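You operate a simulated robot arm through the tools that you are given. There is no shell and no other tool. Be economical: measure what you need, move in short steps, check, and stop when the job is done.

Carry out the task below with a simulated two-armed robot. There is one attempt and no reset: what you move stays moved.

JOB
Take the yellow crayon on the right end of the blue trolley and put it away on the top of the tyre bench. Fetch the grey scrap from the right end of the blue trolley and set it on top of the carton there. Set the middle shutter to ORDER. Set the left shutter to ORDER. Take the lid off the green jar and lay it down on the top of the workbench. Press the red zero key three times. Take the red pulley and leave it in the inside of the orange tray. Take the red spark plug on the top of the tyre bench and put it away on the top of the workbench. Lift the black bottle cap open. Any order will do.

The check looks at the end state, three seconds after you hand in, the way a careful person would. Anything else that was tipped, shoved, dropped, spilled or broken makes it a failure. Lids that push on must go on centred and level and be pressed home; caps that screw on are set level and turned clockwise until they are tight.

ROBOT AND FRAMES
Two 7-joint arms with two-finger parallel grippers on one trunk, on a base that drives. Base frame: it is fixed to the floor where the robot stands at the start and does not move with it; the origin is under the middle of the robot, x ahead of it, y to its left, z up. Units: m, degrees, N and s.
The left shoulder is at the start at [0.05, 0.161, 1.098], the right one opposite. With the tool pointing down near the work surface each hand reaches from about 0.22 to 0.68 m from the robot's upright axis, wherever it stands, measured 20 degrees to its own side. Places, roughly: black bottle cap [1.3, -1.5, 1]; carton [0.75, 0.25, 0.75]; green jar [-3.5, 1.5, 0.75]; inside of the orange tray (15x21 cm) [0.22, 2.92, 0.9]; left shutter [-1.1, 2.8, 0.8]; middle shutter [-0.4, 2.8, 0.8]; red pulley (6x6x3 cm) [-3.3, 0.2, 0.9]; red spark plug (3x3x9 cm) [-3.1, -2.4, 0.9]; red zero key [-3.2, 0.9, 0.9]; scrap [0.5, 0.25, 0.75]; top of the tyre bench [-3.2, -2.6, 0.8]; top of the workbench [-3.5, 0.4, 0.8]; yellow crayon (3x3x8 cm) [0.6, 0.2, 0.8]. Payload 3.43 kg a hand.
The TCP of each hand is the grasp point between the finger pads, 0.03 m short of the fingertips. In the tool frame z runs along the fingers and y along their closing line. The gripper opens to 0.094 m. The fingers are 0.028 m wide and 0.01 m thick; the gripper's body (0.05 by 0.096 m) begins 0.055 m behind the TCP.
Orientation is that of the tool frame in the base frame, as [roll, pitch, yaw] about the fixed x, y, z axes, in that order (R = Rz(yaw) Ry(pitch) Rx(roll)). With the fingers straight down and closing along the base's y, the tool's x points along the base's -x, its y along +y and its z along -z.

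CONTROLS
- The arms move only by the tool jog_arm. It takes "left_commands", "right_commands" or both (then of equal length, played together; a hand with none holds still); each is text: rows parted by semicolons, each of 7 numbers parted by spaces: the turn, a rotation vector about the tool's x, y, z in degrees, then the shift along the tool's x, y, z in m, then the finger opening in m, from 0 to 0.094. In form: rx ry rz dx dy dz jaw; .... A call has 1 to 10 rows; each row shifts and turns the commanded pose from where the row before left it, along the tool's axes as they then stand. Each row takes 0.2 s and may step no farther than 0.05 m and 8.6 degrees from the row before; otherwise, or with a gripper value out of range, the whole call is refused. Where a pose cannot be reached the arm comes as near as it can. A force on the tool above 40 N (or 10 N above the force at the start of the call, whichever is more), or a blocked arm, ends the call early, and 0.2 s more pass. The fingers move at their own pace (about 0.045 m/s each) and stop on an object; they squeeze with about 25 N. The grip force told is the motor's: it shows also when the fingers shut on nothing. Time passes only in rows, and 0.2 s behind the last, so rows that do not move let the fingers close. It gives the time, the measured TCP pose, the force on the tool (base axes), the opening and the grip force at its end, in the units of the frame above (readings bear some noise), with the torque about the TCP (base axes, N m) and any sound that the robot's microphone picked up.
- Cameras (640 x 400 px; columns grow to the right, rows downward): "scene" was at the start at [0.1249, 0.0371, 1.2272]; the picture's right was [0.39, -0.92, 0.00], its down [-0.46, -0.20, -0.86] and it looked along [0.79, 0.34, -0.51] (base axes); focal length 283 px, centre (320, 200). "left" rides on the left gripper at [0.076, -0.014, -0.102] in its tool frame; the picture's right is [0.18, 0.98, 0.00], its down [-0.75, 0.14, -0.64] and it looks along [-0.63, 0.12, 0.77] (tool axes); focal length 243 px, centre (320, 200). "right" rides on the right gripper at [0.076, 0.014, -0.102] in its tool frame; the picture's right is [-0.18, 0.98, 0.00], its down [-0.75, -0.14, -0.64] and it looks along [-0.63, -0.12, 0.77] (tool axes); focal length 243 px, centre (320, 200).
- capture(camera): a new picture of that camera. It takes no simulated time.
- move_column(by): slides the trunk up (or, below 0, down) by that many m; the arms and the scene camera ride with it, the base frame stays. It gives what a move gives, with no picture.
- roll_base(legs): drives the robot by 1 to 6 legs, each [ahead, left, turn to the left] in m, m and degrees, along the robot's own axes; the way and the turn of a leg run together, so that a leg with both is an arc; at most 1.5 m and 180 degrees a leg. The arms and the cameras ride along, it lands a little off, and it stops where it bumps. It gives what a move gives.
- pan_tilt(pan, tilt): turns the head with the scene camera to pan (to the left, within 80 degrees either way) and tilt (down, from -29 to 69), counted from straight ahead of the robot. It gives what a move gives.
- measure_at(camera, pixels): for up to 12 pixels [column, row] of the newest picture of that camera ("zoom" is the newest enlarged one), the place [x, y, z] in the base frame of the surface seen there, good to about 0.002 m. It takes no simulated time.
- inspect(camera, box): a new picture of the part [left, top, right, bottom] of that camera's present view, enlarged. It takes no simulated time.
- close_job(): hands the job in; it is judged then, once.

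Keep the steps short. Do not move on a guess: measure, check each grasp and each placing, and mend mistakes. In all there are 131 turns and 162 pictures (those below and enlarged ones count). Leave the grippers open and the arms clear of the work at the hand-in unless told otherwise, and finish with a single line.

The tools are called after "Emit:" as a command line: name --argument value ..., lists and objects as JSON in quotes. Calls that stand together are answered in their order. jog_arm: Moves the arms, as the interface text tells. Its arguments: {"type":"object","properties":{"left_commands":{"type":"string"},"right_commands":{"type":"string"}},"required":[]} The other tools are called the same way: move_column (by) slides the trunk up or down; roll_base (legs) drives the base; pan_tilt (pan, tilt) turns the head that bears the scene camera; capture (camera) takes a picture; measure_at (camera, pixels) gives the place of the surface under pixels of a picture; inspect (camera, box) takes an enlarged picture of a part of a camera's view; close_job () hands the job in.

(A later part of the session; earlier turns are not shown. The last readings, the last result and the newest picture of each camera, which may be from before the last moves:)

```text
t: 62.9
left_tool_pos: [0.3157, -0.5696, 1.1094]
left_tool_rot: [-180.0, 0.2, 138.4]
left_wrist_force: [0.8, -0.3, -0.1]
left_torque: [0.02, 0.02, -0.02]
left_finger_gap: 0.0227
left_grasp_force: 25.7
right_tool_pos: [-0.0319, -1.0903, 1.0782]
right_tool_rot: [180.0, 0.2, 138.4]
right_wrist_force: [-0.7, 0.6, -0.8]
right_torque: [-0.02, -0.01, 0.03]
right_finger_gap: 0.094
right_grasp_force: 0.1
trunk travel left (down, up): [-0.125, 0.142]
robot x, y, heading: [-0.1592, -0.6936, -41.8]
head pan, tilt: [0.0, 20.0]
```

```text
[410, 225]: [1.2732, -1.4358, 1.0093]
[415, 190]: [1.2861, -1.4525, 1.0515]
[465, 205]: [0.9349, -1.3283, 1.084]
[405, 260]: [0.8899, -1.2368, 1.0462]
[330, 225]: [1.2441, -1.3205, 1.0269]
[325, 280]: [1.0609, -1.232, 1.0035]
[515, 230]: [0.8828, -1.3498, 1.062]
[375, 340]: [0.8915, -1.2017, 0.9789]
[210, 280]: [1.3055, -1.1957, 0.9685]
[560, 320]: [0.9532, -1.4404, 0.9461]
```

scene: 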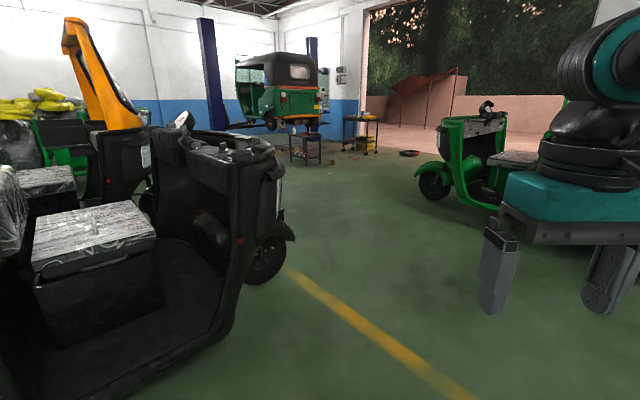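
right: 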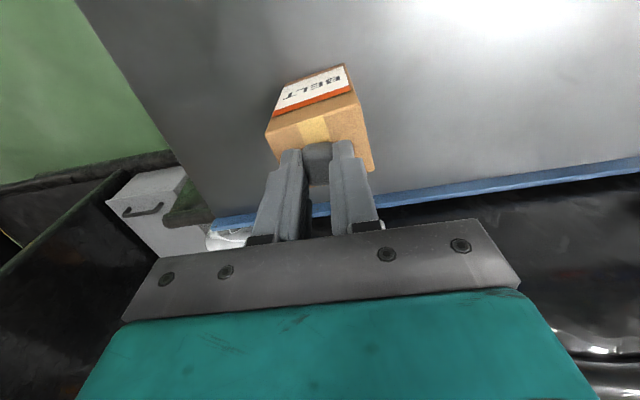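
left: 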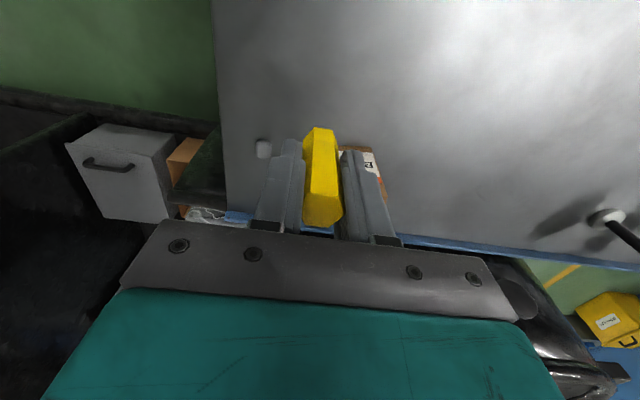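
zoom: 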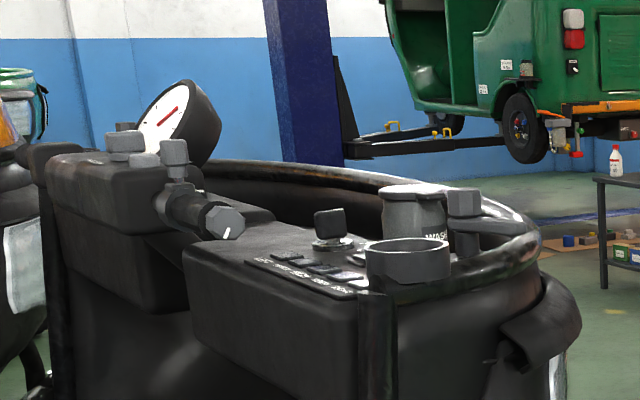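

The bottle is at about (1.28, −1.45), top ≈1.05, beyond a rim. I'll drive round to about (0.3, −1.9) and turn left to view it.

Emit:
roll_base --legs '[[1.15, -0.6, 0], [0, 0, 70]]'

Emit:
capture --camera "scene"

```text
t: 72.5
left_tool_pos: [0.3633, -1.4251, 1.1099]
left_tool_rot: [-180.0, 0.1, -151.4]
left_wrist_force: [-0.3, 0.5, -0.4]
left_torque: [0.01, 0.0, 0.0]
left_finger_gap: 0.0235
left_grasp_force: 25.4
right_tool_pos: [0.7353, -1.9272, 1.0789]
right_tool_rot: [180.0, 0.0, -151.3]
right_wrist_force: [-0.1, 0.3, 0.1]
right_torque: [0.0, 0.02, 0.0]
right_finger_gap: 0.0939
right_grasp_force: 0.1
trunk travel left (down, up): [-0.125, 0.142]
robot x, y, heading: [0.3182, -1.9118, 28.8]
head pan, tilt: [0.0, 20.0]
```

```text
134 pictures are left
```

scene: 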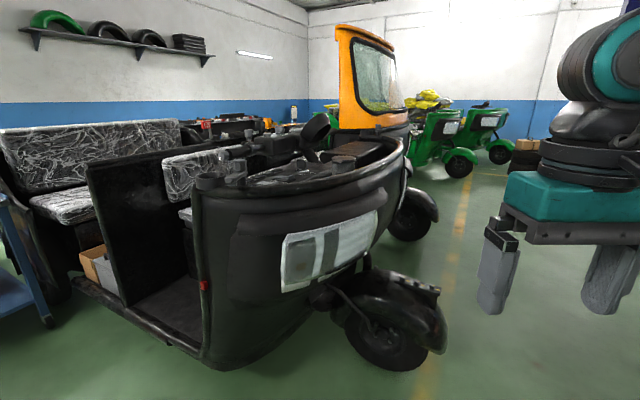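

Emit:
inspect --camera "scene" --box '[190, 110, 410, 248]'

Emit:
measure_at --camera "scene" --pixels '[[300, 176], [340, 158], [395, 145], [200, 185], [270, 185], [230, 175], [350, 260], [400, 330], [330, 210]]'

```text
2.90 times, centred on (300, 179) of scene
```

zoom: 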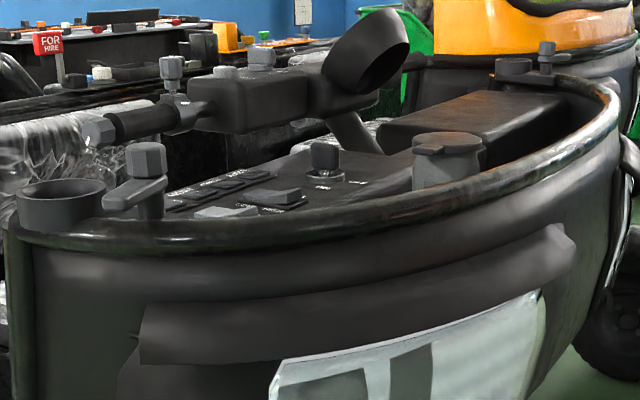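

```text
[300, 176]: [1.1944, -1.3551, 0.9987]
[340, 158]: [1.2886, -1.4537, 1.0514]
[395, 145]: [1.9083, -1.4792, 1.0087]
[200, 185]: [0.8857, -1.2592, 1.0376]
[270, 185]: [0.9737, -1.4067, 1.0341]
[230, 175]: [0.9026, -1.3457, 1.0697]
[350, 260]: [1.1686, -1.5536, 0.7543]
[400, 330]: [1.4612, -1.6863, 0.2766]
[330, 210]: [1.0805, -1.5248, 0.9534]
```

Emit:
measure_at --camera "scene" --pixels '[[440, 300], [443, 345], [395, 365], [350, 335], [320, 295], [225, 365], [370, 262], [440, 290]]'

Emit:
measure_at --camera "zoom" --pixels '[[448, 140], [430, 150], [420, 140], [472, 140], [450, 175], [415, 180], [484, 160], [445, 150], [324, 155], [550, 85]]'

```text
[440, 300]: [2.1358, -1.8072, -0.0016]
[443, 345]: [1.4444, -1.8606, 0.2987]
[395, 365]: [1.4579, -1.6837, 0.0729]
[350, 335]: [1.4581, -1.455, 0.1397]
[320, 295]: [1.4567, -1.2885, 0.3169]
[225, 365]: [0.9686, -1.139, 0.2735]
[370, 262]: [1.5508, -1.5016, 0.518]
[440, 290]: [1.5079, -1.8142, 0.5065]
```

```text
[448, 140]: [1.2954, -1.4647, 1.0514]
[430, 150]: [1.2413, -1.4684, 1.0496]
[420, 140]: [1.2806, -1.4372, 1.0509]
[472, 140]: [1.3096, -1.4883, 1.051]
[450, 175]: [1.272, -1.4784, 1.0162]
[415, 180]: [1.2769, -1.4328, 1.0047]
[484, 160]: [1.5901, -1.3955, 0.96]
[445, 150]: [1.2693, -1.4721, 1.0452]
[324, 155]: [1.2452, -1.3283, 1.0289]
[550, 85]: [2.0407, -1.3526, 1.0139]
```

The cap's tab seems to point to −x (at ≈(1.241, −1.468)), hinge opposite. Drive to about (0.85, −1.94), heading ≈60°, for a closer look.

Emit:
roll_base --legs '[[0.45, -0.28, 0], [0, 0, 31]]'

Emit:
pan_tilt --pan -12 --tilt 30

Emit:
capture --camera "scene"

```text
t: 77.1
left_tool_pos: [0.648, -1.5038, 1.1089]
left_tool_rot: [179.9, 0.2, -120.6]
left_wrist_force: [-0.5, 0.2, -0.6]
left_torque: [0.0, 0.02, -0.02]
left_finger_gap: 0.0236
left_grasp_force: 25.4
right_tool_pos: [1.2247, -1.744, 1.0778]
right_tool_rot: [-180.0, 0.1, -120.5]
right_wrist_force: [1.0, 0.2, -0.3]
right_torque: [0.02, 0.03, -0.01]
right_finger_gap: 0.0941
right_grasp_force: 0.0
trunk travel left (down, up): [-0.125, 0.142]
robot x, y, heading: [0.8568, -1.9412, 59.6]
head pan, tilt: [0.0, 20.0]
```

```text
t: 77.8
left_tool_pos: [0.6481, -1.5045, 1.1085]
left_tool_rot: [179.9, 0.3, -120.6]
left_wrist_force: [-0.5, -0.3, -0.7]
left_torque: [0.0, 0.01, 0.01]
left_finger_gap: 0.0232
left_grasp_force: 24.8
right_tool_pos: [1.2238, -1.7444, 1.0791]
right_tool_rot: [180.0, 0.1, -120.5]
right_wrist_force: [-0.9, 0.5, 0.8]
right_torque: [0.01, 0.0, -0.02]
right_finger_gap: 0.094
right_grasp_force: 0.0
trunk travel left (down, up): [-0.125, 0.142]
robot x, y, heading: [0.8572, -1.9383, 59.6]
head pan, tilt: [-12.0, 30.0]
```

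```text
132 pictures are left
```

scene: 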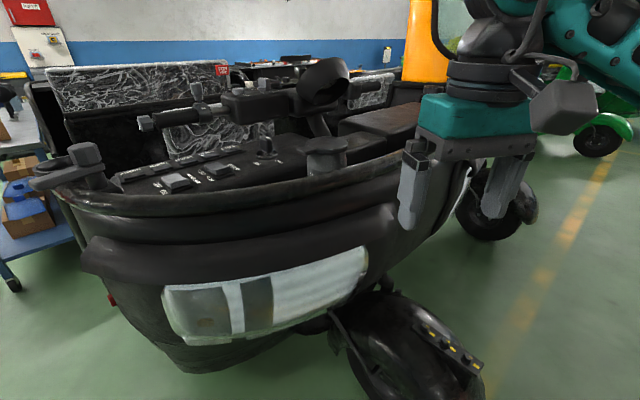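

Emit:
inspect --camera "scene" --box '[280, 110, 400, 190]'

Emit:
measure_at --camera "scene" --pixels '[[326, 142], [312, 147], [345, 145], [322, 165], [310, 185], [345, 178], [360, 200], [380, 210]]'

```text
5.00 times, centred on (340, 150) of scene
```

zoom: 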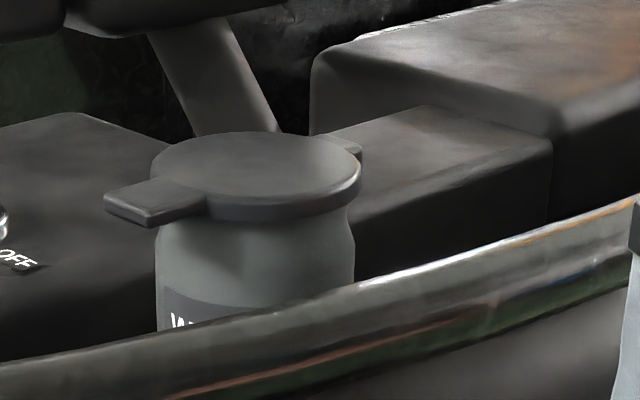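

```text
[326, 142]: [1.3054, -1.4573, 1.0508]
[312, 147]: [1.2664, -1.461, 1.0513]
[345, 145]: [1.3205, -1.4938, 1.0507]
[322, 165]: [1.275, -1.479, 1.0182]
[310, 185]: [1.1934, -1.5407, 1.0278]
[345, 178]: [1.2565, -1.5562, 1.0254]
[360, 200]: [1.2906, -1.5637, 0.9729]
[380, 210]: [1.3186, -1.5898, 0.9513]
```

Emit:
measure_at --camera "zoom" --pixels '[[115, 198], [145, 212], [195, 200], [165, 182], [160, 225], [255, 170], [350, 148], [210, 215], [270, 205], [250, 135], [180, 245], [340, 300]]'

```text
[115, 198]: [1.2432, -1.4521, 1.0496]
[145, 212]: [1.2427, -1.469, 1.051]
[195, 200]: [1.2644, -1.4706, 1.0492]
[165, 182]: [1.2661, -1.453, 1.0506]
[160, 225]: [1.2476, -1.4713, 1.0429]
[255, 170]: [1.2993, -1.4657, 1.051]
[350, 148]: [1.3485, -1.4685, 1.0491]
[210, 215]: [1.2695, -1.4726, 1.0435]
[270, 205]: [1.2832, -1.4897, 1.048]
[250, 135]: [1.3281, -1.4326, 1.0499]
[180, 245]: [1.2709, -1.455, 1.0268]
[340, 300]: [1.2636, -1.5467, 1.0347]
```

Tab: x 1.242–1.268, y −1.453…−1.470, z 1.042–1.051; hinge at x≈1.345 along y. Plan: turn the right hand to yaw 180 (closing along y), straddle the tab, grip, and lift in an arc. First rotate 59.5° about tool z while rising.

Emit:
jog_arm --right_commands "0 0 8.5 0 0 -0.01 0.094;0 0 8.5 0 0 -0.01 0.094;0 0 8.5 0 0 -0.01 0.094;0 0 8.5 0 0 -0.01 0.094;0 0 8.5 0 0 -0.01 0.094;0 0 8.5 0 0 -0.01 0.094;0 0 8.5 0 0 -0.01 0.094;0 0 0 0 0 0 0.094"

```text
t: 79.6
left_tool_pos: [0.6479, -1.5036, 1.1103]
left_tool_rot: [180.0, 0.2, -120.5]
left_wrist_force: [-0.8, -0.5, -0.9]
left_torque: [0.0, 0.03, 0.01]
left_finger_gap: 0.0234
left_grasp_force: 24.6
right_tool_pos: [1.2245, -1.7444, 1.148]
right_tool_rot: [180.0, 0.1, 179.8]
right_wrist_force: [0.3, -0.5, -0.1]
right_torque: [0.04, 0.01, -0.02]
right_finger_gap: 0.0938
right_grasp_force: 0.1
trunk travel left (down, up): [-0.125, 0.142]
robot x, y, heading: [0.8554, -1.9429, 59.6]
head pan, tilt: [-12.0, 30.0]
```

Now move over the tab (1.250, −1.461) at z≈1.148.

Emit:
jog_arm --right_commands "0 0 0 -0.0042 0.0472 0 0.06;0 0 0 -0.0042 0.0472 0 0.05;0 0 0 -0.0042 0.0472 0 0.05;0 0 0 -0.0042 0.0472 0 0.05;0 0 0 -0.0042 0.0472 0 0.05;0 0 0 -0.0042 0.0472 0 0.05;0 0 0 0 0 0 0.05"

Emit:
capture --camera "right"

Emit:
inspect --camera "scene" --box '[240, 60, 440, 190]'

```text
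t: 81.2
left_tool_pos: [0.6469, -1.5028, 1.1087]
left_tool_rot: [-179.9, 0.2, -120.7]
left_wrist_force: [-0.8, -0.3, -0.1]
left_torque: [-0.03, -0.05, -0.01]
left_finger_gap: 0.0234
left_grasp_force: 25.4
right_tool_pos: [1.2409, -1.4868, 1.1396]
right_tool_rot: [179.8, 0.3, -179.8]
right_wrist_force: [-1.0, -0.2, 1.0]
right_torque: [-0.01, -0.08, -0.01]
right_finger_gap: 0.05
right_grasp_force: 0.0
right hand out of reach, approached as far as the arm can: row 6
trunk travel left (down, up): [-0.125, 0.142]
robot x, y, heading: [0.8551, -1.9412, 59.5]
head pan, tilt: [-12.0, 30.0]
```

```text
130 pictures are left
```

right: 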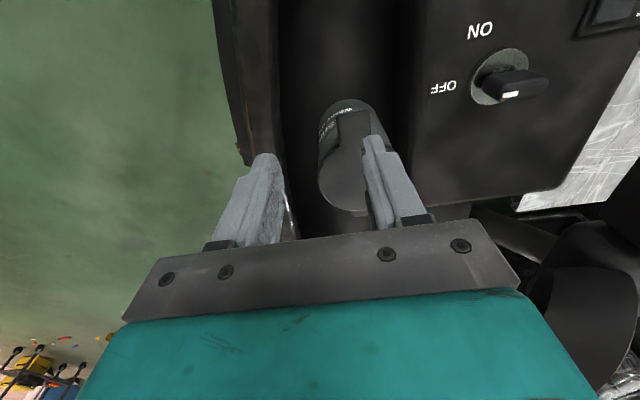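

```text
3.08 times, centred on (340, 125) of scene
```

zoom: 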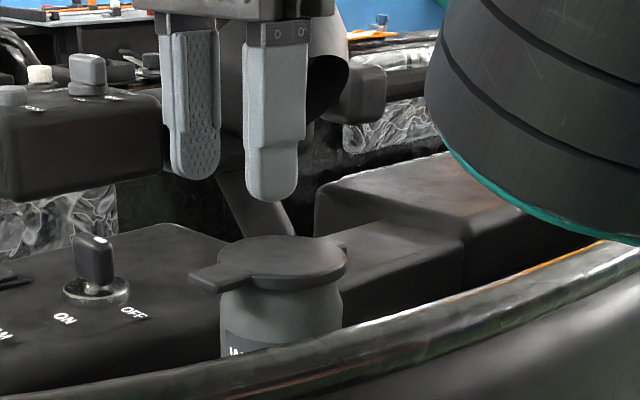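

Reach ended 2.5 cm short. Drive 0.08 ahead (base still clear of hull and fender).

Emit:
roll_base --legs '[[0.08, 0.0, 0]]'

```text
t: 82.3
left_tool_pos: [0.6871, -1.4337, 1.1095]
left_tool_rot: [180.0, 0.1, -120.5]
left_wrist_force: [-0.1, 0.1, -1.4]
left_torque: [0.01, 0.02, 0.03]
left_finger_gap: 0.0234
left_grasp_force: 25.1
right_tool_pos: [1.2846, -1.4172, 1.1383]
right_tool_rot: [180.0, 0.1, -179.9]
right_wrist_force: [-0.1, 0.7, -0.6]
right_torque: [-0.03, 0.0, 0.02]
right_finger_gap: 0.0501
right_grasp_force: 0.0
trunk travel left (down, up): [-0.125, 0.142]
robot x, y, heading: [0.8946, -1.8764, 59.7]
head pan, tilt: [-12.0, 30.0]
```

Emit:
jog_arm --right_commands "0 0 0 0.0173 -0.022 0 0.05;0 0 0 0.0173 -0.022 0 0.05;0 0 0 0 0 0.03 0.05;0 0 0 0 0 0 0.05"

Emit:
capture --camera "right"

Emit:
inspect --camera "scene" --box '[240, 60, 440, 190]'

```text
t: 83.3
left_tool_pos: [0.6866, -1.4356, 1.1092]
left_tool_rot: [180.0, 0.2, -120.4]
left_wrist_force: [0.3, -0.4, 0.0]
left_torque: [0.01, -0.01, 0.04]
left_finger_gap: 0.0235
left_grasp_force: 25.1
right_tool_pos: [1.2621, -1.408, 1.1292]
right_tool_rot: [179.8, 0.1, 180.0]
right_wrist_force: [0.2, -0.6, -0.1]
right_torque: [0.02, 0.0, 0.0]
right_finger_gap: 0.0498
right_grasp_force: 0.0
right hand out of reach, approached as far as the arm can: row 1, 2, 3
trunk travel left (down, up): [-0.125, 0.142]
robot x, y, heading: [0.8982, -1.8715, 59.5]
head pan, tilt: [-12.0, 30.0]
```

```text
128 pictures are left
```

right: 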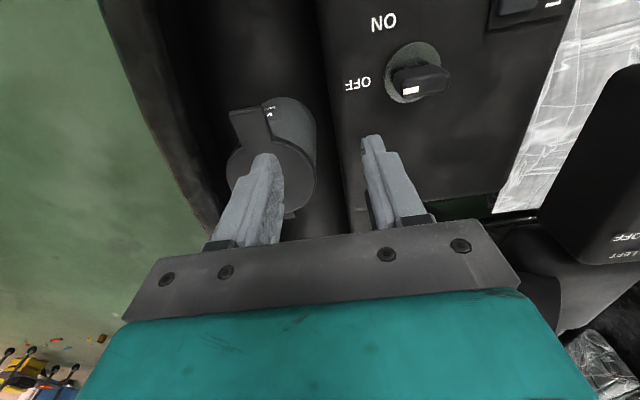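

```text
3.08 times, centred on (340, 125) of scene
```

zoom: 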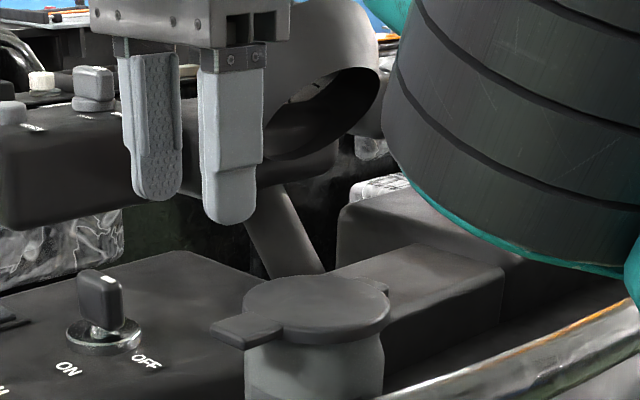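

The limit is inward: the target should sit further to the right of the robot. Raise, then roll 0.18 left and 0.07 back.

Emit:
jog_arm --right_commands "0 0 0 0 0 -0.03 0.05;0 0 0 0 0 -0.03 0.05;0 0 0 0 0 0 0.05"

Emit:
roll_base --legs '[[-0.07, 0.18, 0]]'

```text
t: 84.1
left_tool_pos: [0.6871, -1.4354, 1.1101]
left_tool_rot: [180.0, 0.1, -120.4]
left_wrist_force: [0.7, -0.3, -0.5]
left_torque: [-0.01, -0.03, 0.0]
left_finger_gap: 0.0231
left_grasp_force: 25.0
right_tool_pos: [1.2593, -1.4226, 1.1641]
right_tool_rot: [179.8, 0.1, -179.9]
right_wrist_force: [0.0, 0.9, 0.0]
right_torque: [0.01, -0.04, 0.0]
right_finger_gap: 0.0499
right_grasp_force: 0.1
right hand out of reach, approached as far as the arm can: row 1, 2
trunk travel left (down, up): [-0.125, 0.142]
robot x, y, heading: [0.8988, -1.8746, 59.5]
head pan, tilt: [-12.0, 30.0]
```

```text
t: 86.3
left_tool_pos: [0.5003, -1.4041, 1.11]
left_tool_rot: [180.0, 0.2, -120.4]
left_wrist_force: [0.2, 0.2, -0.3]
left_torque: [0.01, 0.01, -0.04]
left_finger_gap: 0.0231
left_grasp_force: 24.9
right_tool_pos: [1.0716, -1.3914, 1.1657]
right_tool_rot: [179.8, 0.2, -180.0]
right_wrist_force: [-0.8, 0.4, 0.0]
right_torque: [-0.02, -0.03, 0.0]
right_finger_gap: 0.05
right_grasp_force: 0.0
trunk travel left (down, up): [-0.125, 0.142]
robot x, y, heading: [0.7086, -1.8423, 59.6]
head pan, tilt: [-12.0, 30.0]
```

Emit:
jog_arm --right_commands "0 0 0 -0.0357 -0.0139 0 0.05;0 0 0 -0.0357 -0.0139 0 0.05;0 0 0 -0.0357 -0.0139 0 0.05;0 0 0 -0.0357 -0.0139 0 0.05;0 0 0 -0.0357 -0.0139 0 0.05;0 0 0 0 0 0.03 0.05;0 0 0 0 0 0.02 0.05;0 0 0 0 0 0 0.05"

Emit:
capture --camera "right"

Emit:
inspect --camera "scene" --box '[320, 60, 520, 190]'

```text
t: 88.1
left_tool_pos: [0.4983, -1.4041, 1.109]
left_tool_rot: [180.0, 0.2, -120.5]
left_wrist_force: [-0.2, 0.4, -0.5]
left_torque: [0.04, 0.0, -0.01]
left_finger_gap: 0.0234
left_grasp_force: 24.9
right_tool_pos: [1.2528, -1.4591, 1.1213]
right_tool_rot: [179.9, 0.0, 180.0]
right_wrist_force: [0.0, 0.5, 0.3]
right_torque: [-0.01, -0.02, 0.02]
right_finger_gap: 0.05
right_grasp_force: 0.2
right hand out of reach, approached as far as the arm can: row 4, 5, 6, 7
trunk travel left (down, up): [-0.125, 0.142]
robot x, y, heading: [0.7083, -1.8424, 59.4]
head pan, tilt: [-12.0, 30.0]
```

```text
126 pictures are left
```

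right: 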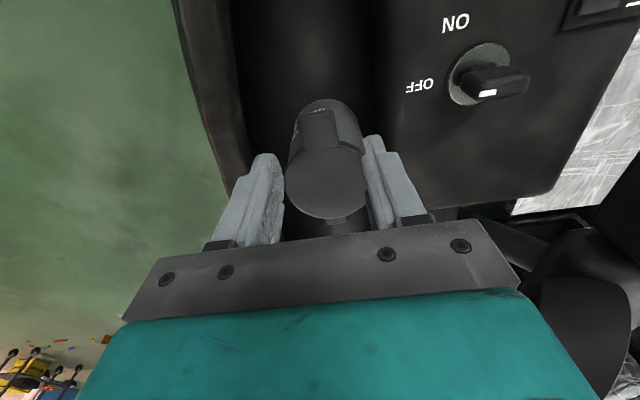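

```text
3.08 times, centred on (420, 125) of scene
```

zoom: 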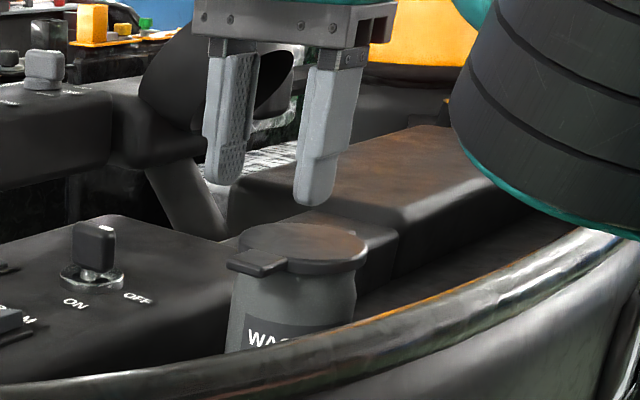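

Close to the outer limit now; drive 0.09 ahead to give room, then recentre.

Emit:
roll_base --legs '[[0.09, -0.02, 0]]'

```text
t: 89.2
left_tool_pos: [0.5632, -1.3355, 1.1094]
left_tool_rot: [-180.0, 0.0, -120.7]
left_wrist_force: [0.2, 0.3, -0.6]
left_torque: [-0.04, 0.02, -0.02]
left_finger_gap: 0.0236
left_grasp_force: 25.5
right_tool_pos: [1.3175, -1.3924, 1.122]
right_tool_rot: [179.9, -0.1, 180.0]
right_wrist_force: [-0.2, 0.0, 0.3]
right_torque: [-0.01, 0.02, 0.0]
right_finger_gap: 0.05
right_grasp_force: 0.1
trunk travel left (down, up): [-0.125, 0.142]
robot x, y, heading: [0.7691, -1.7785, 59.4]
head pan, tilt: [-12.0, 30.0]
```

Emit:
jog_arm --right_commands "0 0 0 0.0227 -0.023 0 0.05;0 0 0 0.0227 -0.023 0 0.05;0 0 0 0.0227 -0.023 0 0.05;0 0 0 0 0 0.02 0.05;0 0 0 0 0 0 0.05"

Emit:
capture --camera "right"

```text
t: 90.4
left_tool_pos: [0.5642, -1.336, 1.1094]
left_tool_rot: [-180.0, 0.2, -120.7]
left_wrist_force: [0.6, -0.2, -0.4]
left_torque: [0.01, 0.0, 0.0]
left_finger_gap: 0.0233
left_grasp_force: 24.9
right_tool_pos: [1.2487, -1.4632, 1.1005]
right_tool_rot: [179.8, 0.1, 179.8]
right_wrist_force: [-0.1, -0.5, -0.2]
right_torque: [0.02, -0.02, -0.03]
right_finger_gap: 0.0501
right_grasp_force: 0.1
right hand out of reach, approached as far as the arm can: row 1
trunk travel left (down, up): [-0.125, 0.142]
robot x, y, heading: [0.7711, -1.7745, 59.1]
head pan, tilt: [-12.0, 30.0]
```

```text
124 pictures are left
```

right: 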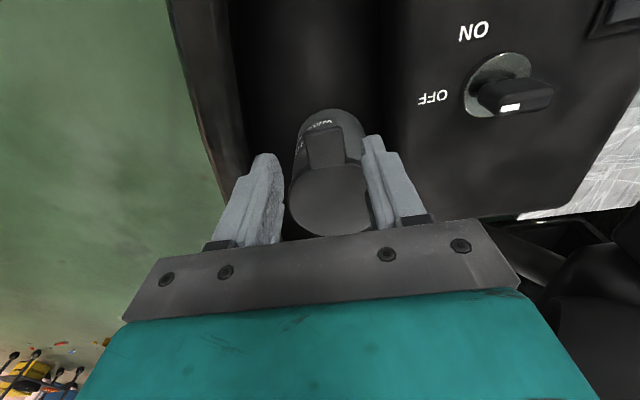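

Emit:
measure_at --camera "right" --pixels '[[310, 130], [338, 130], [325, 150], [330, 195], [309, 160], [343, 155], [325, 127]]'

```text
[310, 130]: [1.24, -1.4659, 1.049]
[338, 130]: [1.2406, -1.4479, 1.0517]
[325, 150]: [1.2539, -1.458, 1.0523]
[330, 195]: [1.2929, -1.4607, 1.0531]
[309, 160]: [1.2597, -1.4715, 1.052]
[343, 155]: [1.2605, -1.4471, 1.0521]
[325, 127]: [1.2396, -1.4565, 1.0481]
```

Tab centre y≈−1.458. Lower 0.034 with a 4 mm shift, then close on the tab.

Emit:
jog_arm --right_commands "0 0 0 0 0.004 0.015 0.05;0 0 0 0 0 0.01 0.05;0 0 0 0 0 0.009 0.05;0 0 0 0 0 0 0.05;0 0 0 0 0 0 0.0;0 0 0 0 0 0 0.0;0 0 0 0 0 0 0.0"

Emit:
inspect --camera "scene" --box '[320, 60, 520, 190]'

Emit:
capture --camera "right"

```text
t: 92.0
left_tool_pos: [0.5647, -1.3379, 1.1103]
left_tool_rot: [-179.9, 0.1, -120.6]
left_wrist_force: [-0.5, 0.0, 0.2]
left_torque: [-0.01, 0.02, 0.02]
left_finger_gap: 0.0233
left_grasp_force: 24.9
right_tool_pos: [1.2492, -1.4591, 1.068]
right_tool_rot: [180.0, 0.0, 179.9]
right_wrist_force: [-2.9, -13.3, -2.5]
right_torque: [-0.39, 0.29, 0.09]
right_finger_gap: 0.0276
right_grasp_force: 42.9
trunk travel left (down, up): [-0.125, 0.142]
robot x, y, heading: [0.7723, -1.7763, 59.1]
head pan, tilt: [-12.0, 30.0]
```

```text
3.08 times, centred on (420, 125) of scene
```

zoom: 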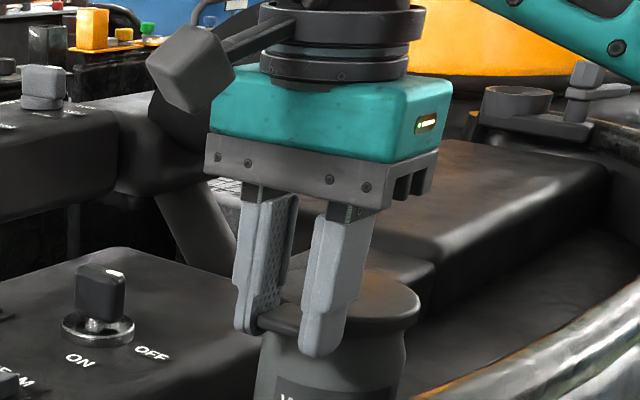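

```text
122 pictures are left
```

right: 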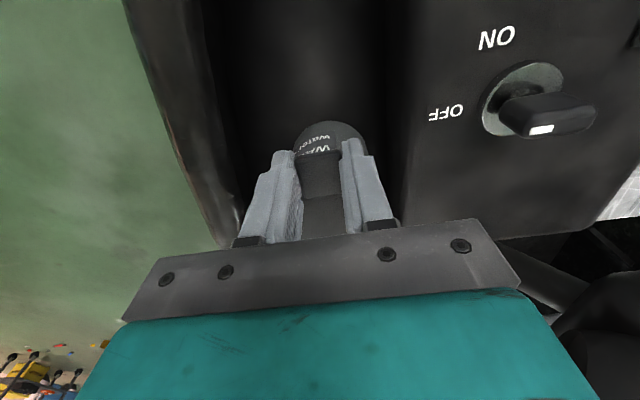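

Gripped the tab (gap 0.028) with a slight side force; shift 2 mm to relieve and lift along an arc about the hinge.

Emit:
jog_arm --right_commands "0 0 0 0 -0.003 0 0.0;0 0 0 -0.0015 0 -0.0167 0.0;0 0 0 -0.0043 0 -0.0161 0.0;0 0 0 -0.0071 0 -0.0152 0.0;0 0 0 -0.0096 0 -0.0137 0.0;0 0 0 0 0 0 0.0"

Emit:
inspect --camera "scene" --box '[320, 60, 520, 190]'

```text
t: 93.4
left_tool_pos: [0.5649, -1.3373, 1.109]
left_tool_rot: [180.0, 0.2, -120.7]
left_wrist_force: [-0.3, -0.6, -1.5]
left_torque: [0.01, -0.01, 0.01]
left_finger_gap: 0.0233
left_grasp_force: 25.0
right_tool_pos: [1.2721, -1.4593, 1.1298]
right_tool_rot: [179.9, -0.1, 180.0]
right_wrist_force: [-6.8, -9.5, -11.2]
right_torque: [-0.22, 1.53, -0.01]
right_finger_gap: 0.0275
right_grasp_force: 44.6
trunk travel left (down, up): [-0.125, 0.142]
robot x, y, heading: [0.7755, -1.7715, 59.4]
head pan, tilt: [-12.0, 30.0]
```

```text
3.08 times, centred on (420, 125) of scene
```

zoom: 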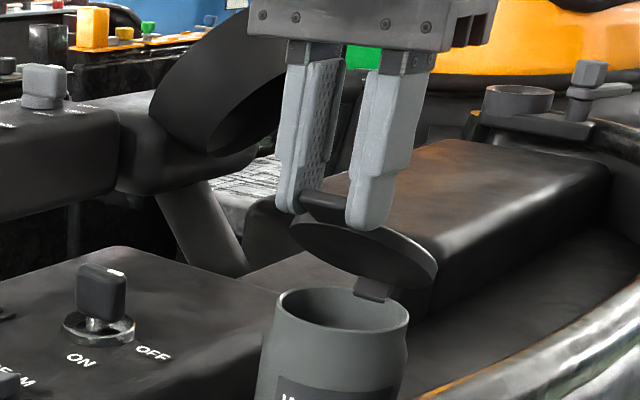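

The lid is opening. Continue the arc to about 75°.

Emit:
jog_arm --right_commands "0 0 0 -0.0118 0 -0.0118 0.0;0 0 0 -0.0137 0 -0.0096 0.0;0 0 0 -0.0152 0 -0.0071 0.0;0 0 0 -0.008 0 -0.0025 0.0;0 0 0 0 0 0 0.0"

Emit:
inspect --camera "scene" --box '[320, 60, 520, 190]'

```text
t: 94.6
left_tool_pos: [0.5608, -1.3357, 1.1085]
left_tool_rot: [-180.0, 0.3, -120.7]
left_wrist_force: [0.3, -0.5, -0.3]
left_torque: [-0.02, 0.03, -0.02]
left_finger_gap: 0.0231
left_grasp_force: 24.7
right_tool_pos: [1.3167, -1.4602, 1.1625]
right_tool_rot: [179.7, 0.1, -180.0]
right_wrist_force: [-14.2, -0.7, 4.6]
right_torque: [-0.15, 1.38, -0.06]
right_finger_gap: 0.0275
right_grasp_force: 45.1
trunk travel left (down, up): [-0.125, 0.142]
robot x, y, heading: [0.7721, -1.7768, 59.5]
head pan, tilt: [-12.0, 30.0]
```

```text
3.08 times, centred on (420, 125) of scene
```

zoom: 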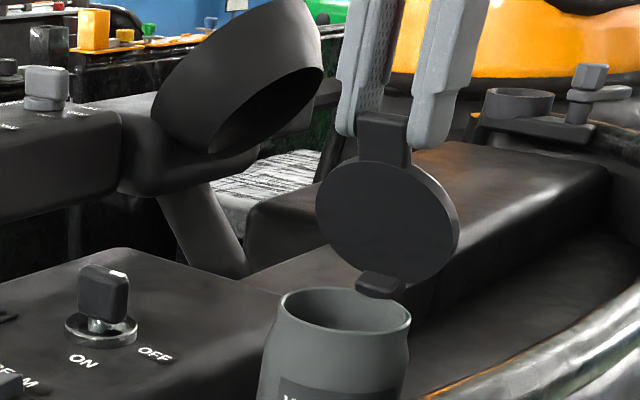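

Now ~75°. Continue past vertical to ~105°.

Emit:
jog_arm --right_commands "0 0 0 -0.016 0 -0.003 0.0;0 0 0 -0.016 0 -0.001 0.0;0 0 0 -0.016 0 0.002 0.0;0 0 0 0 0 0 0.0"

Emit:
inspect --camera "scene" --box '[320, 60, 520, 190]'

```text
t: 95.6
left_tool_pos: [0.561, -1.3363, 1.1088]
left_tool_rot: [-179.8, 0.3, -120.7]
left_wrist_force: [0.2, 0.6, -0.4]
left_torque: [0.0, 0.0, -0.05]
left_finger_gap: 0.0233
left_grasp_force: 25.4
right_tool_pos: [1.3648, -1.4597, 1.1662]
right_tool_rot: [179.7, 0.3, -179.9]
right_wrist_force: [-10.3, 8.2, 19.3]
right_torque: [-0.34, 1.52, -0.18]
right_finger_gap: 0.0272
right_grasp_force: 45.3
trunk travel left (down, up): [-0.125, 0.142]
robot x, y, heading: [0.7683, -1.7734, 59.3]
head pan, tilt: [-12.0, 30.0]
```

```text
3.08 times, centred on (420, 125) of scene
```

zoom: 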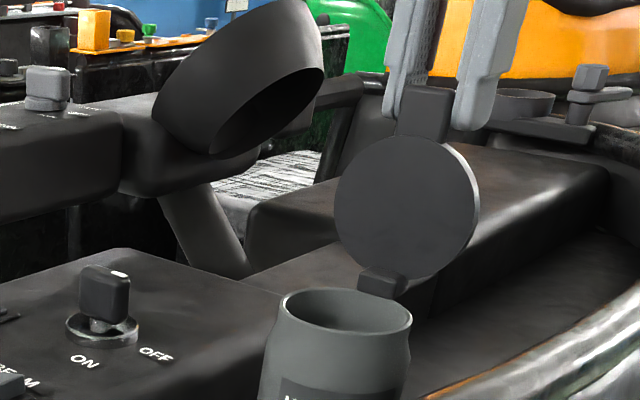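

Past vertical. Open the fingers and rise, then check it stays.

Emit:
jog_arm --right_commands "0 0 0 0 0 0 0.05;0 0 0 0 0 0 0.05;0 0 0 0 0 -0.04 0.05;0 0 0 0 0 -0.03 0.05;0 0 0 0 0 0 0.05"

Emit:
inspect --camera "scene" --box '[320, 60, 520, 190]'

```text
t: 96.8
left_tool_pos: [0.563, -1.336, 1.1094]
left_tool_rot: [179.9, 0.0, -120.6]
left_wrist_force: [0.0, 0.1, -0.3]
left_torque: [0.02, -0.02, -0.04]
left_finger_gap: 0.0231
left_grasp_force: 24.9
right_tool_pos: [1.338, -1.475, 1.2181]
right_tool_rot: [179.8, 0.0, 180.0]
right_wrist_force: [0.1, 0.5, 0.3]
right_torque: [0.01, -0.03, -0.01]
right_finger_gap: 0.0497
right_grasp_force: 0.1
right hand out of reach, approached as far as the arm can: row 3, 4
trunk travel left (down, up): [-0.125, 0.142]
robot x, y, heading: [0.7733, -1.7745, 59.3]
head pan, tilt: [-12.0, 30.0]
```

```text
3.08 times, centred on (420, 125) of scene
```

zoom: 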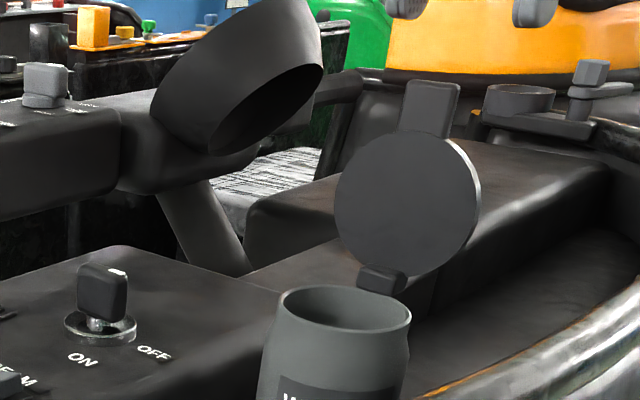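

The cap stays open. Back away 0.5 m, restore the right hand, then turn to face −x and look for the route to the tyre bench.

Emit:
roll_base --legs '[[-0.5, 0, 0], [0, 0, 120]]'

Emit:
jog_arm --right_commands "0 0 -8.5 0.02 0 0.012 0.094;0 0 -8.5 0.02 0 0.012 0.094;0 0 -8.5 0.02 0 0.012 0.094;0 0 -8.5 0.02 0 0.012 0.094;0 0 -8.5 0.02 0 0.012 0.094;0 0 -8.5 0.02 0 0.012 0.094;0 0 -8.5 0.02 0 0.012 0.094;0 0 0 0 0 0 0.094"

Emit:
pan_tilt --pan 0 --tilt 20

Emit:
capture --camera "scene"

```text
t: 104.7
left_tool_pos: [0.2375, -2.6048, 1.11]
left_tool_rot: [-179.9, 0.2, -0.9]
left_wrist_force: [0.5, -0.2, -0.2]
left_torque: [0.02, 0.02, 0.01]
left_finger_gap: 0.0233
left_grasp_force: 24.9
right_tool_pos: [-0.0249, -1.8629, 1.2184]
right_tool_rot: [179.9, 0.0, -60.4]
right_wrist_force: [0.4, 0.8, 0.3]
right_torque: [-0.03, 0.0, -0.03]
right_finger_gap: 0.0499
right_grasp_force: 0.0
trunk travel left (down, up): [-0.125, 0.142]
robot x, y, heading: [0.5182, -2.2087, 179.1]
head pan, tilt: [-12.0, 30.0]
```

```text
t: 106.5
left_tool_pos: [0.2378, -2.6057, 1.109]
left_tool_rot: [-180.0, 0.2, -1.0]
left_wrist_force: [-0.4, 0.7, -0.3]
left_torque: [-0.01, 0.01, 0.0]
left_finger_gap: 0.0236
left_grasp_force: 25.1
right_tool_pos: [0.0849, -1.9411, 1.1342]
right_tool_rot: [179.9, 0.2, -0.7]
right_wrist_force: [-0.5, 0.3, 0.9]
right_torque: [-0.03, 0.04, 0.0]
right_finger_gap: 0.0937
right_grasp_force: 0.0
trunk travel left (down, up): [-0.125, 0.142]
robot x, y, heading: [0.5136, -2.2059, 179.0]
head pan, tilt: [-12.0, 30.0]
```

```text
t: 107.3
left_tool_pos: [0.2374, -2.6046, 1.1088]
left_tool_rot: [180.0, 0.2, -1.0]
left_wrist_force: [-0.3, 0.2, -0.1]
left_torque: [0.02, -0.02, 0.02]
left_finger_gap: 0.0233
left_grasp_force: 24.9
right_tool_pos: [0.0843, -1.9407, 1.1336]
right_tool_rot: [-180.0, 0.0, -0.8]
right_wrist_force: [-0.3, -0.2, 0.4]
right_torque: [-0.01, 0.0, 0.0]
right_finger_gap: 0.0939
right_grasp_force: 0.0
trunk travel left (down, up): [-0.125, 0.142]
robot x, y, heading: [0.5157, -2.2073, 179.1]
head pan, tilt: [0.0, 20.0]
```

```text
117 pictures are left
```

scene: 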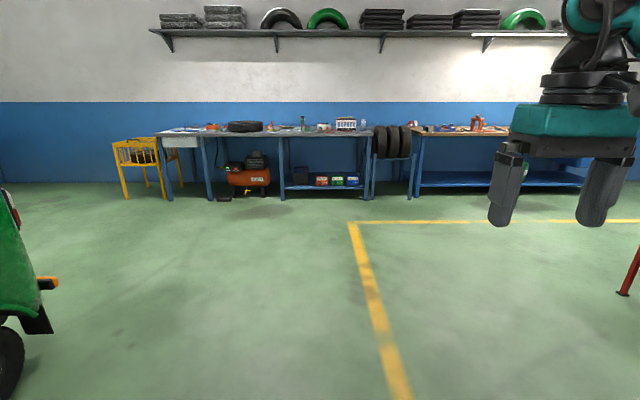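

Clear floor ahead; the tyre bench (tyre on top, "REPAIR" box) is at the far wall. Measuring its front edge.

Emit:
measure_at --camera "scene" --pixels '[[270, 135], [180, 137], [360, 134], [345, 125], [245, 127], [390, 150], [450, 132], [625, 290], [300, 125], [210, 200]]'

Emit:
inspect --camera "scene" --box '[140, 100, 420, 210]'

```text
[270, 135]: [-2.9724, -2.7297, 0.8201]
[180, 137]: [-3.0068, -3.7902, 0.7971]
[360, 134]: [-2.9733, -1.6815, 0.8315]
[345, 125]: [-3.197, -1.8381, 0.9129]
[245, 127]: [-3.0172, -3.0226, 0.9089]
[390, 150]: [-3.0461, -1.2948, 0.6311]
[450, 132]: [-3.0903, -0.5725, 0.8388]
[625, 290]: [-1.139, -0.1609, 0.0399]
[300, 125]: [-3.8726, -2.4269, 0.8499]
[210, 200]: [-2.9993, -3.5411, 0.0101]
```

```text
2.29 times, centred on (280, 155) of scene
```

zoom: 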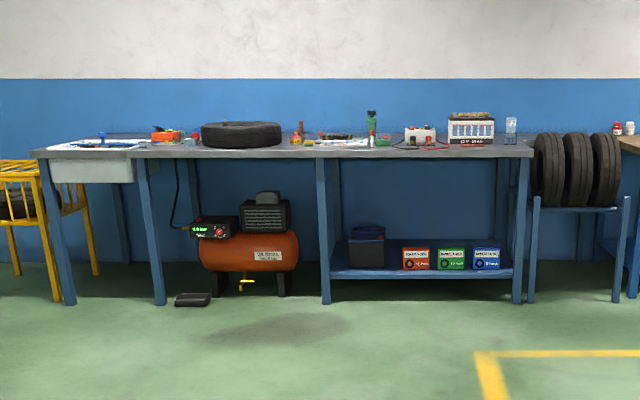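

Drive 2.75 m ahead and 0.35 left in two legs, then look at the bench top.

Emit:
roll_base --legs '[[1.35, 0.17, 0], [1.35, 0.17, 0.9]]'

Emit:
pan_tilt --pan 0 --tilt 35

Emit:
capture --camera "scene"

```text
t: 120.4
left_tool_pos: [-2.4395, -2.9548, 1.11]
left_tool_rot: [179.9, 0.2, 0.4]
left_wrist_force: [0.7, 0.0, -0.9]
left_torque: [0.01, 0.01, -0.01]
left_finger_gap: 0.0234
left_grasp_force: 25.1
right_tool_pos: [-2.6067, -2.2929, 1.1329]
right_tool_rot: [-180.0, 0.1, 0.4]
right_wrist_force: [0.6, -0.1, 0.0]
right_torque: [0.03, -0.03, 0.01]
right_finger_gap: 0.094
right_grasp_force: 0.0
trunk travel left (down, up): [-0.125, 0.142]
robot x, y, heading: [-2.1722, -2.5559, -179.7]
head pan, tilt: [0.0, 20.0]
```

```text
t: 121.2
left_tool_pos: [-2.44, -2.9544, 1.11]
left_tool_rot: [-180.0, 0.2, 0.3]
left_wrist_force: [0.0, -0.2, 0.3]
left_torque: [0.01, 0.0, -0.02]
left_finger_gap: 0.0232
left_grasp_force: 25.3
right_tool_pos: [-2.6066, -2.2931, 1.1336]
right_tool_rot: [179.9, 0.2, 0.3]
right_wrist_force: [-0.1, 0.5, -0.5]
right_torque: [0.01, 0.0, -0.01]
right_finger_gap: 0.094
right_grasp_force: 0.1
trunk travel left (down, up): [-0.125, 0.142]
robot x, y, heading: [-2.1718, -2.5465, -179.4]
head pan, tilt: [0.0, 35.0]
```

```text
115 pictures are left
```

scene: 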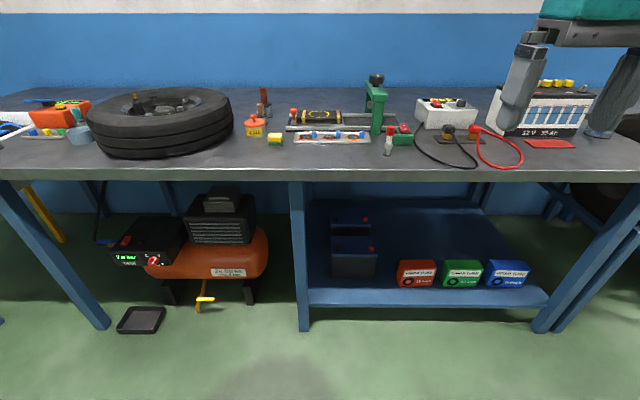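

Emit:
inspect --camera "scene" --box '[230, 70, 450, 190]'

Emit:
measure_at --camera "scene" --pixels '[[389, 145], [403, 130], [390, 132], [300, 165], [350, 160], [232, 150], [275, 155], [320, 175], [430, 165], [275, 137]]'

```text
2.91 times, centred on (340, 130) of scene
```

zoom: 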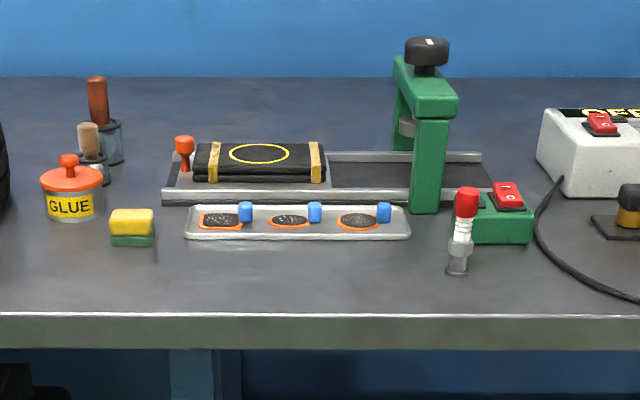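

```text
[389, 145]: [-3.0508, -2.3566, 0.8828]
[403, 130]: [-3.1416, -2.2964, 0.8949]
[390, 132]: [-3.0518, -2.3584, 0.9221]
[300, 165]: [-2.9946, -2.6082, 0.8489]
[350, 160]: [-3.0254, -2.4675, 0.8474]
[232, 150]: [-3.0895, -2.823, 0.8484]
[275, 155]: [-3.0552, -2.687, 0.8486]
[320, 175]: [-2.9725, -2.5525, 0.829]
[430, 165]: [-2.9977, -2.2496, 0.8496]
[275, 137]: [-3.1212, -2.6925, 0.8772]
```

Spark plug (red cap) stands at ≈(−3.05, −2.357), bench top z≈0.848. Checking clearances for the crayon's spot near (−3.04, −2.63).

Emit:
measure_at --camera "zoom" --pixels '[[190, 238], [300, 240], [132, 247], [115, 247], [465, 195], [456, 274], [480, 240], [463, 255], [445, 215], [160, 275], [130, 310], [475, 243]]'

```text
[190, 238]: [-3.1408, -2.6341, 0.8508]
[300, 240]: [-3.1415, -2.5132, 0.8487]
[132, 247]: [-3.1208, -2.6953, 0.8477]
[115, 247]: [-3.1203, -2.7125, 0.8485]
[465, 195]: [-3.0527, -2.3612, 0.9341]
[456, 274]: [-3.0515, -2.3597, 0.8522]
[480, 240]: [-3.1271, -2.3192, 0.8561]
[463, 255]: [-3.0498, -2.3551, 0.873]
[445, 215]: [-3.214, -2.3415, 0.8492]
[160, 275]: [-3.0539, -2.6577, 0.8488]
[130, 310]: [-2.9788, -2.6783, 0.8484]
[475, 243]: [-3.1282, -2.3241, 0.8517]
```

Drive to about (−2.55, −2.37) so the left hand can set the crayon at (−3.055, −2.65).

Emit:
roll_base --legs '[[0.38, -0.177, -0.6]]'

Emit:
capture --camera "left"

```text
t: 123.8
left_tool_pos: [-2.8248, -2.78, 1.1097]
left_tool_rot: [-180.0, 0.2, -0.1]
left_wrist_force: [0.6, -0.2, -0.6]
left_torque: [-0.02, -0.03, -0.03]
left_finger_gap: 0.0231
left_grasp_force: 25.5
right_tool_pos: [-2.9857, -2.1169, 1.1327]
right_tool_rot: [179.9, 0.1, -0.1]
right_wrist_force: [0.5, 0.5, -0.6]
right_torque: [0.01, -0.04, 0.01]
right_finger_gap: 0.0938
right_grasp_force: 0.0
trunk travel left (down, up): [-0.125, 0.142]
robot x, y, heading: [-2.5529, -2.3743, 180.0]
head pan, tilt: [0.0, 35.0]
```

```text
113 pictures are left
```

left: 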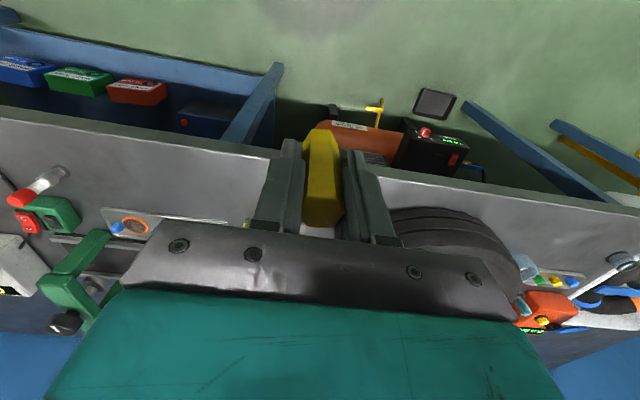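

Move to above (−3.055, −2.65), partway down.

Emit:
jog_arm --left_commands "0 0 0 -0.0384 -0.0217 0.015 0.01;0 0 0 -0.0384 -0.0217 0.015 0.01;0 0 0 -0.0384 -0.0217 0.015 0.01;0 0 0 -0.0384 -0.0217 0.015 0.01;0 0 0 -0.0384 -0.0217 0.015 0.01;0 0 0 -0.0384 -0.0217 0.015 0.01;0 0 0 0 0 0.03 0.01;0 0 0 0 0 0.03 0.01;0 0 0 0 0 0 0.01"

Emit:
inspect --camera "scene" --box '[240, 90, 480, 260]'

```text
t: 125.8
left_tool_pos: [-3.0553, -2.6476, 0.9586]
left_tool_rot: [-179.9, 0.1, -0.1]
left_wrist_force: [1.1, 0.5, 0.7]
left_torque: [-0.03, 0.01, 0.0]
left_finger_gap: 0.0231
left_grasp_force: 24.8
right_tool_pos: [-2.9859, -2.1169, 1.1316]
right_tool_rot: [-179.9, 0.2, -0.1]
right_wrist_force: [0.3, 0.1, -0.1]
right_torque: [0.01, 0.0, 0.01]
right_finger_gap: 0.0943
right_grasp_force: 0.1
trunk travel left (down, up): [-0.125, 0.142]
robot x, y, heading: [-2.5531, -2.3783, 180.0]
head pan, tilt: [0.0, 35.0]
```

```text
2.35 times, centred on (360, 175) of scene
```

zoom: 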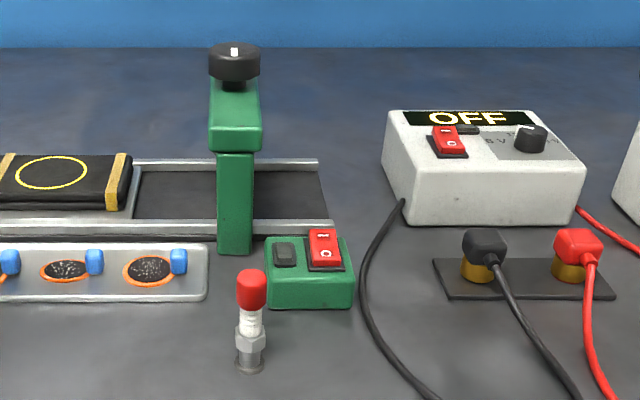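

Above the spot. Lower toward TCP 0.904, watching the force.

Emit:
jog_arm --left_commands "0 0 0 0 0 0.025 0.01;0 0 0 0 0 0.02 0.01;0 0 0 0 0 0.008 0.01;0 0 0 0 0 0.003 0.01;0 0 0 0 0 0 0.01"

Emit:
pan_tilt --pan 25 --tilt 40

Emit:
capture --camera "scene"

```text
t: 127.0
left_tool_pos: [-3.0568, -2.6474, 0.9031]
left_tool_rot: [-180.0, 0.2, -0.2]
left_wrist_force: [0.3, 0.7, 0.0]
left_torque: [0.03, 0.0, -0.01]
left_finger_gap: 0.0233
left_grasp_force: 24.9
right_tool_pos: [-2.9853, -2.1165, 1.1326]
right_tool_rot: [180.0, 0.2, -0.1]
right_wrist_force: [0.2, 0.2, 0.2]
right_torque: [0.0, 0.01, 0.03]
right_finger_gap: 0.0941
right_grasp_force: 0.1
trunk travel left (down, up): [-0.125, 0.142]
robot x, y, heading: [-2.5471, -2.3783, 180.1]
head pan, tilt: [0.0, 35.0]
```

```text
t: 127.9
left_tool_pos: [-3.0559, -2.6481, 0.9043]
left_tool_rot: [180.0, 0.2, -0.1]
left_wrist_force: [-0.3, 0.8, 1.4]
left_torque: [0.02, 0.06, -0.01]
left_finger_gap: 0.0233
left_grasp_force: 25.5
right_tool_pos: [-2.9856, -2.1169, 1.1327]
right_tool_rot: [-179.9, 0.3, -0.1]
right_wrist_force: [0.4, 0.1, 0.3]
right_torque: [-0.02, 0.01, -0.02]
right_finger_gap: 0.0941
right_grasp_force: 0.0
trunk travel left (down, up): [-0.125, 0.142]
robot x, y, heading: [-2.5505, -2.3791, 179.7]
head pan, tilt: [25.0, 40.0]
```

```text
111 pictures are left
```

scene: 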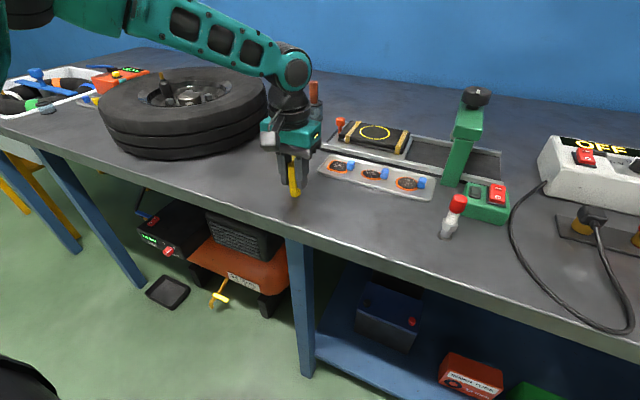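

Emit:
jog_arm --left_commands "0 0 0 0 0 0.002 0.01;0 0 0 0 0 0.002 0.01;0 0 0 0 0 0 0.01"

Emit:
inspect --camera "scene" --box '[240, 130, 350, 210]'

```text
t: 128.7
left_tool_pos: [-3.0573, -2.648, 0.9034]
left_tool_rot: [180.0, 0.8, -0.2]
left_wrist_force: [0.2, -4.8, 28.2]
left_torque: [-0.27, -0.09, -0.02]
left_finger_gap: 0.0235
left_grasp_force: 24.6
right_tool_pos: [-2.9838, -2.1161, 1.1348]
right_tool_rot: [179.9, 0.2, 0.0]
right_wrist_force: [0.7, 0.2, 0.1]
right_torque: [-0.01, 0.0, 0.05]
right_finger_gap: 0.0938
right_grasp_force: 0.0
trunk travel left (down, up): [-0.125, 0.142]
robot x, y, heading: [-2.5525, -2.3752, 179.8]
head pan, tilt: [25.0, 40.0]
```

```text
5.00 times, centred on (295, 170) of scene
```

zoom: 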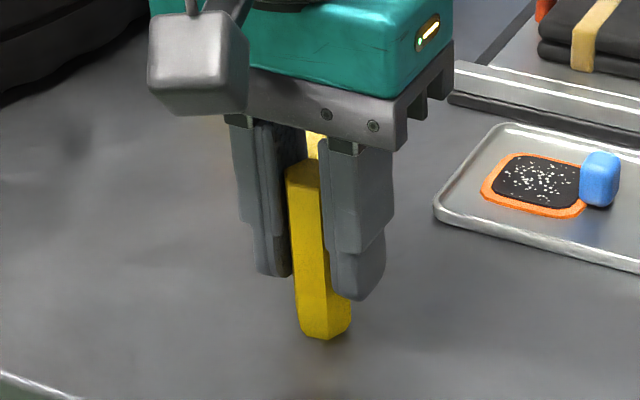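

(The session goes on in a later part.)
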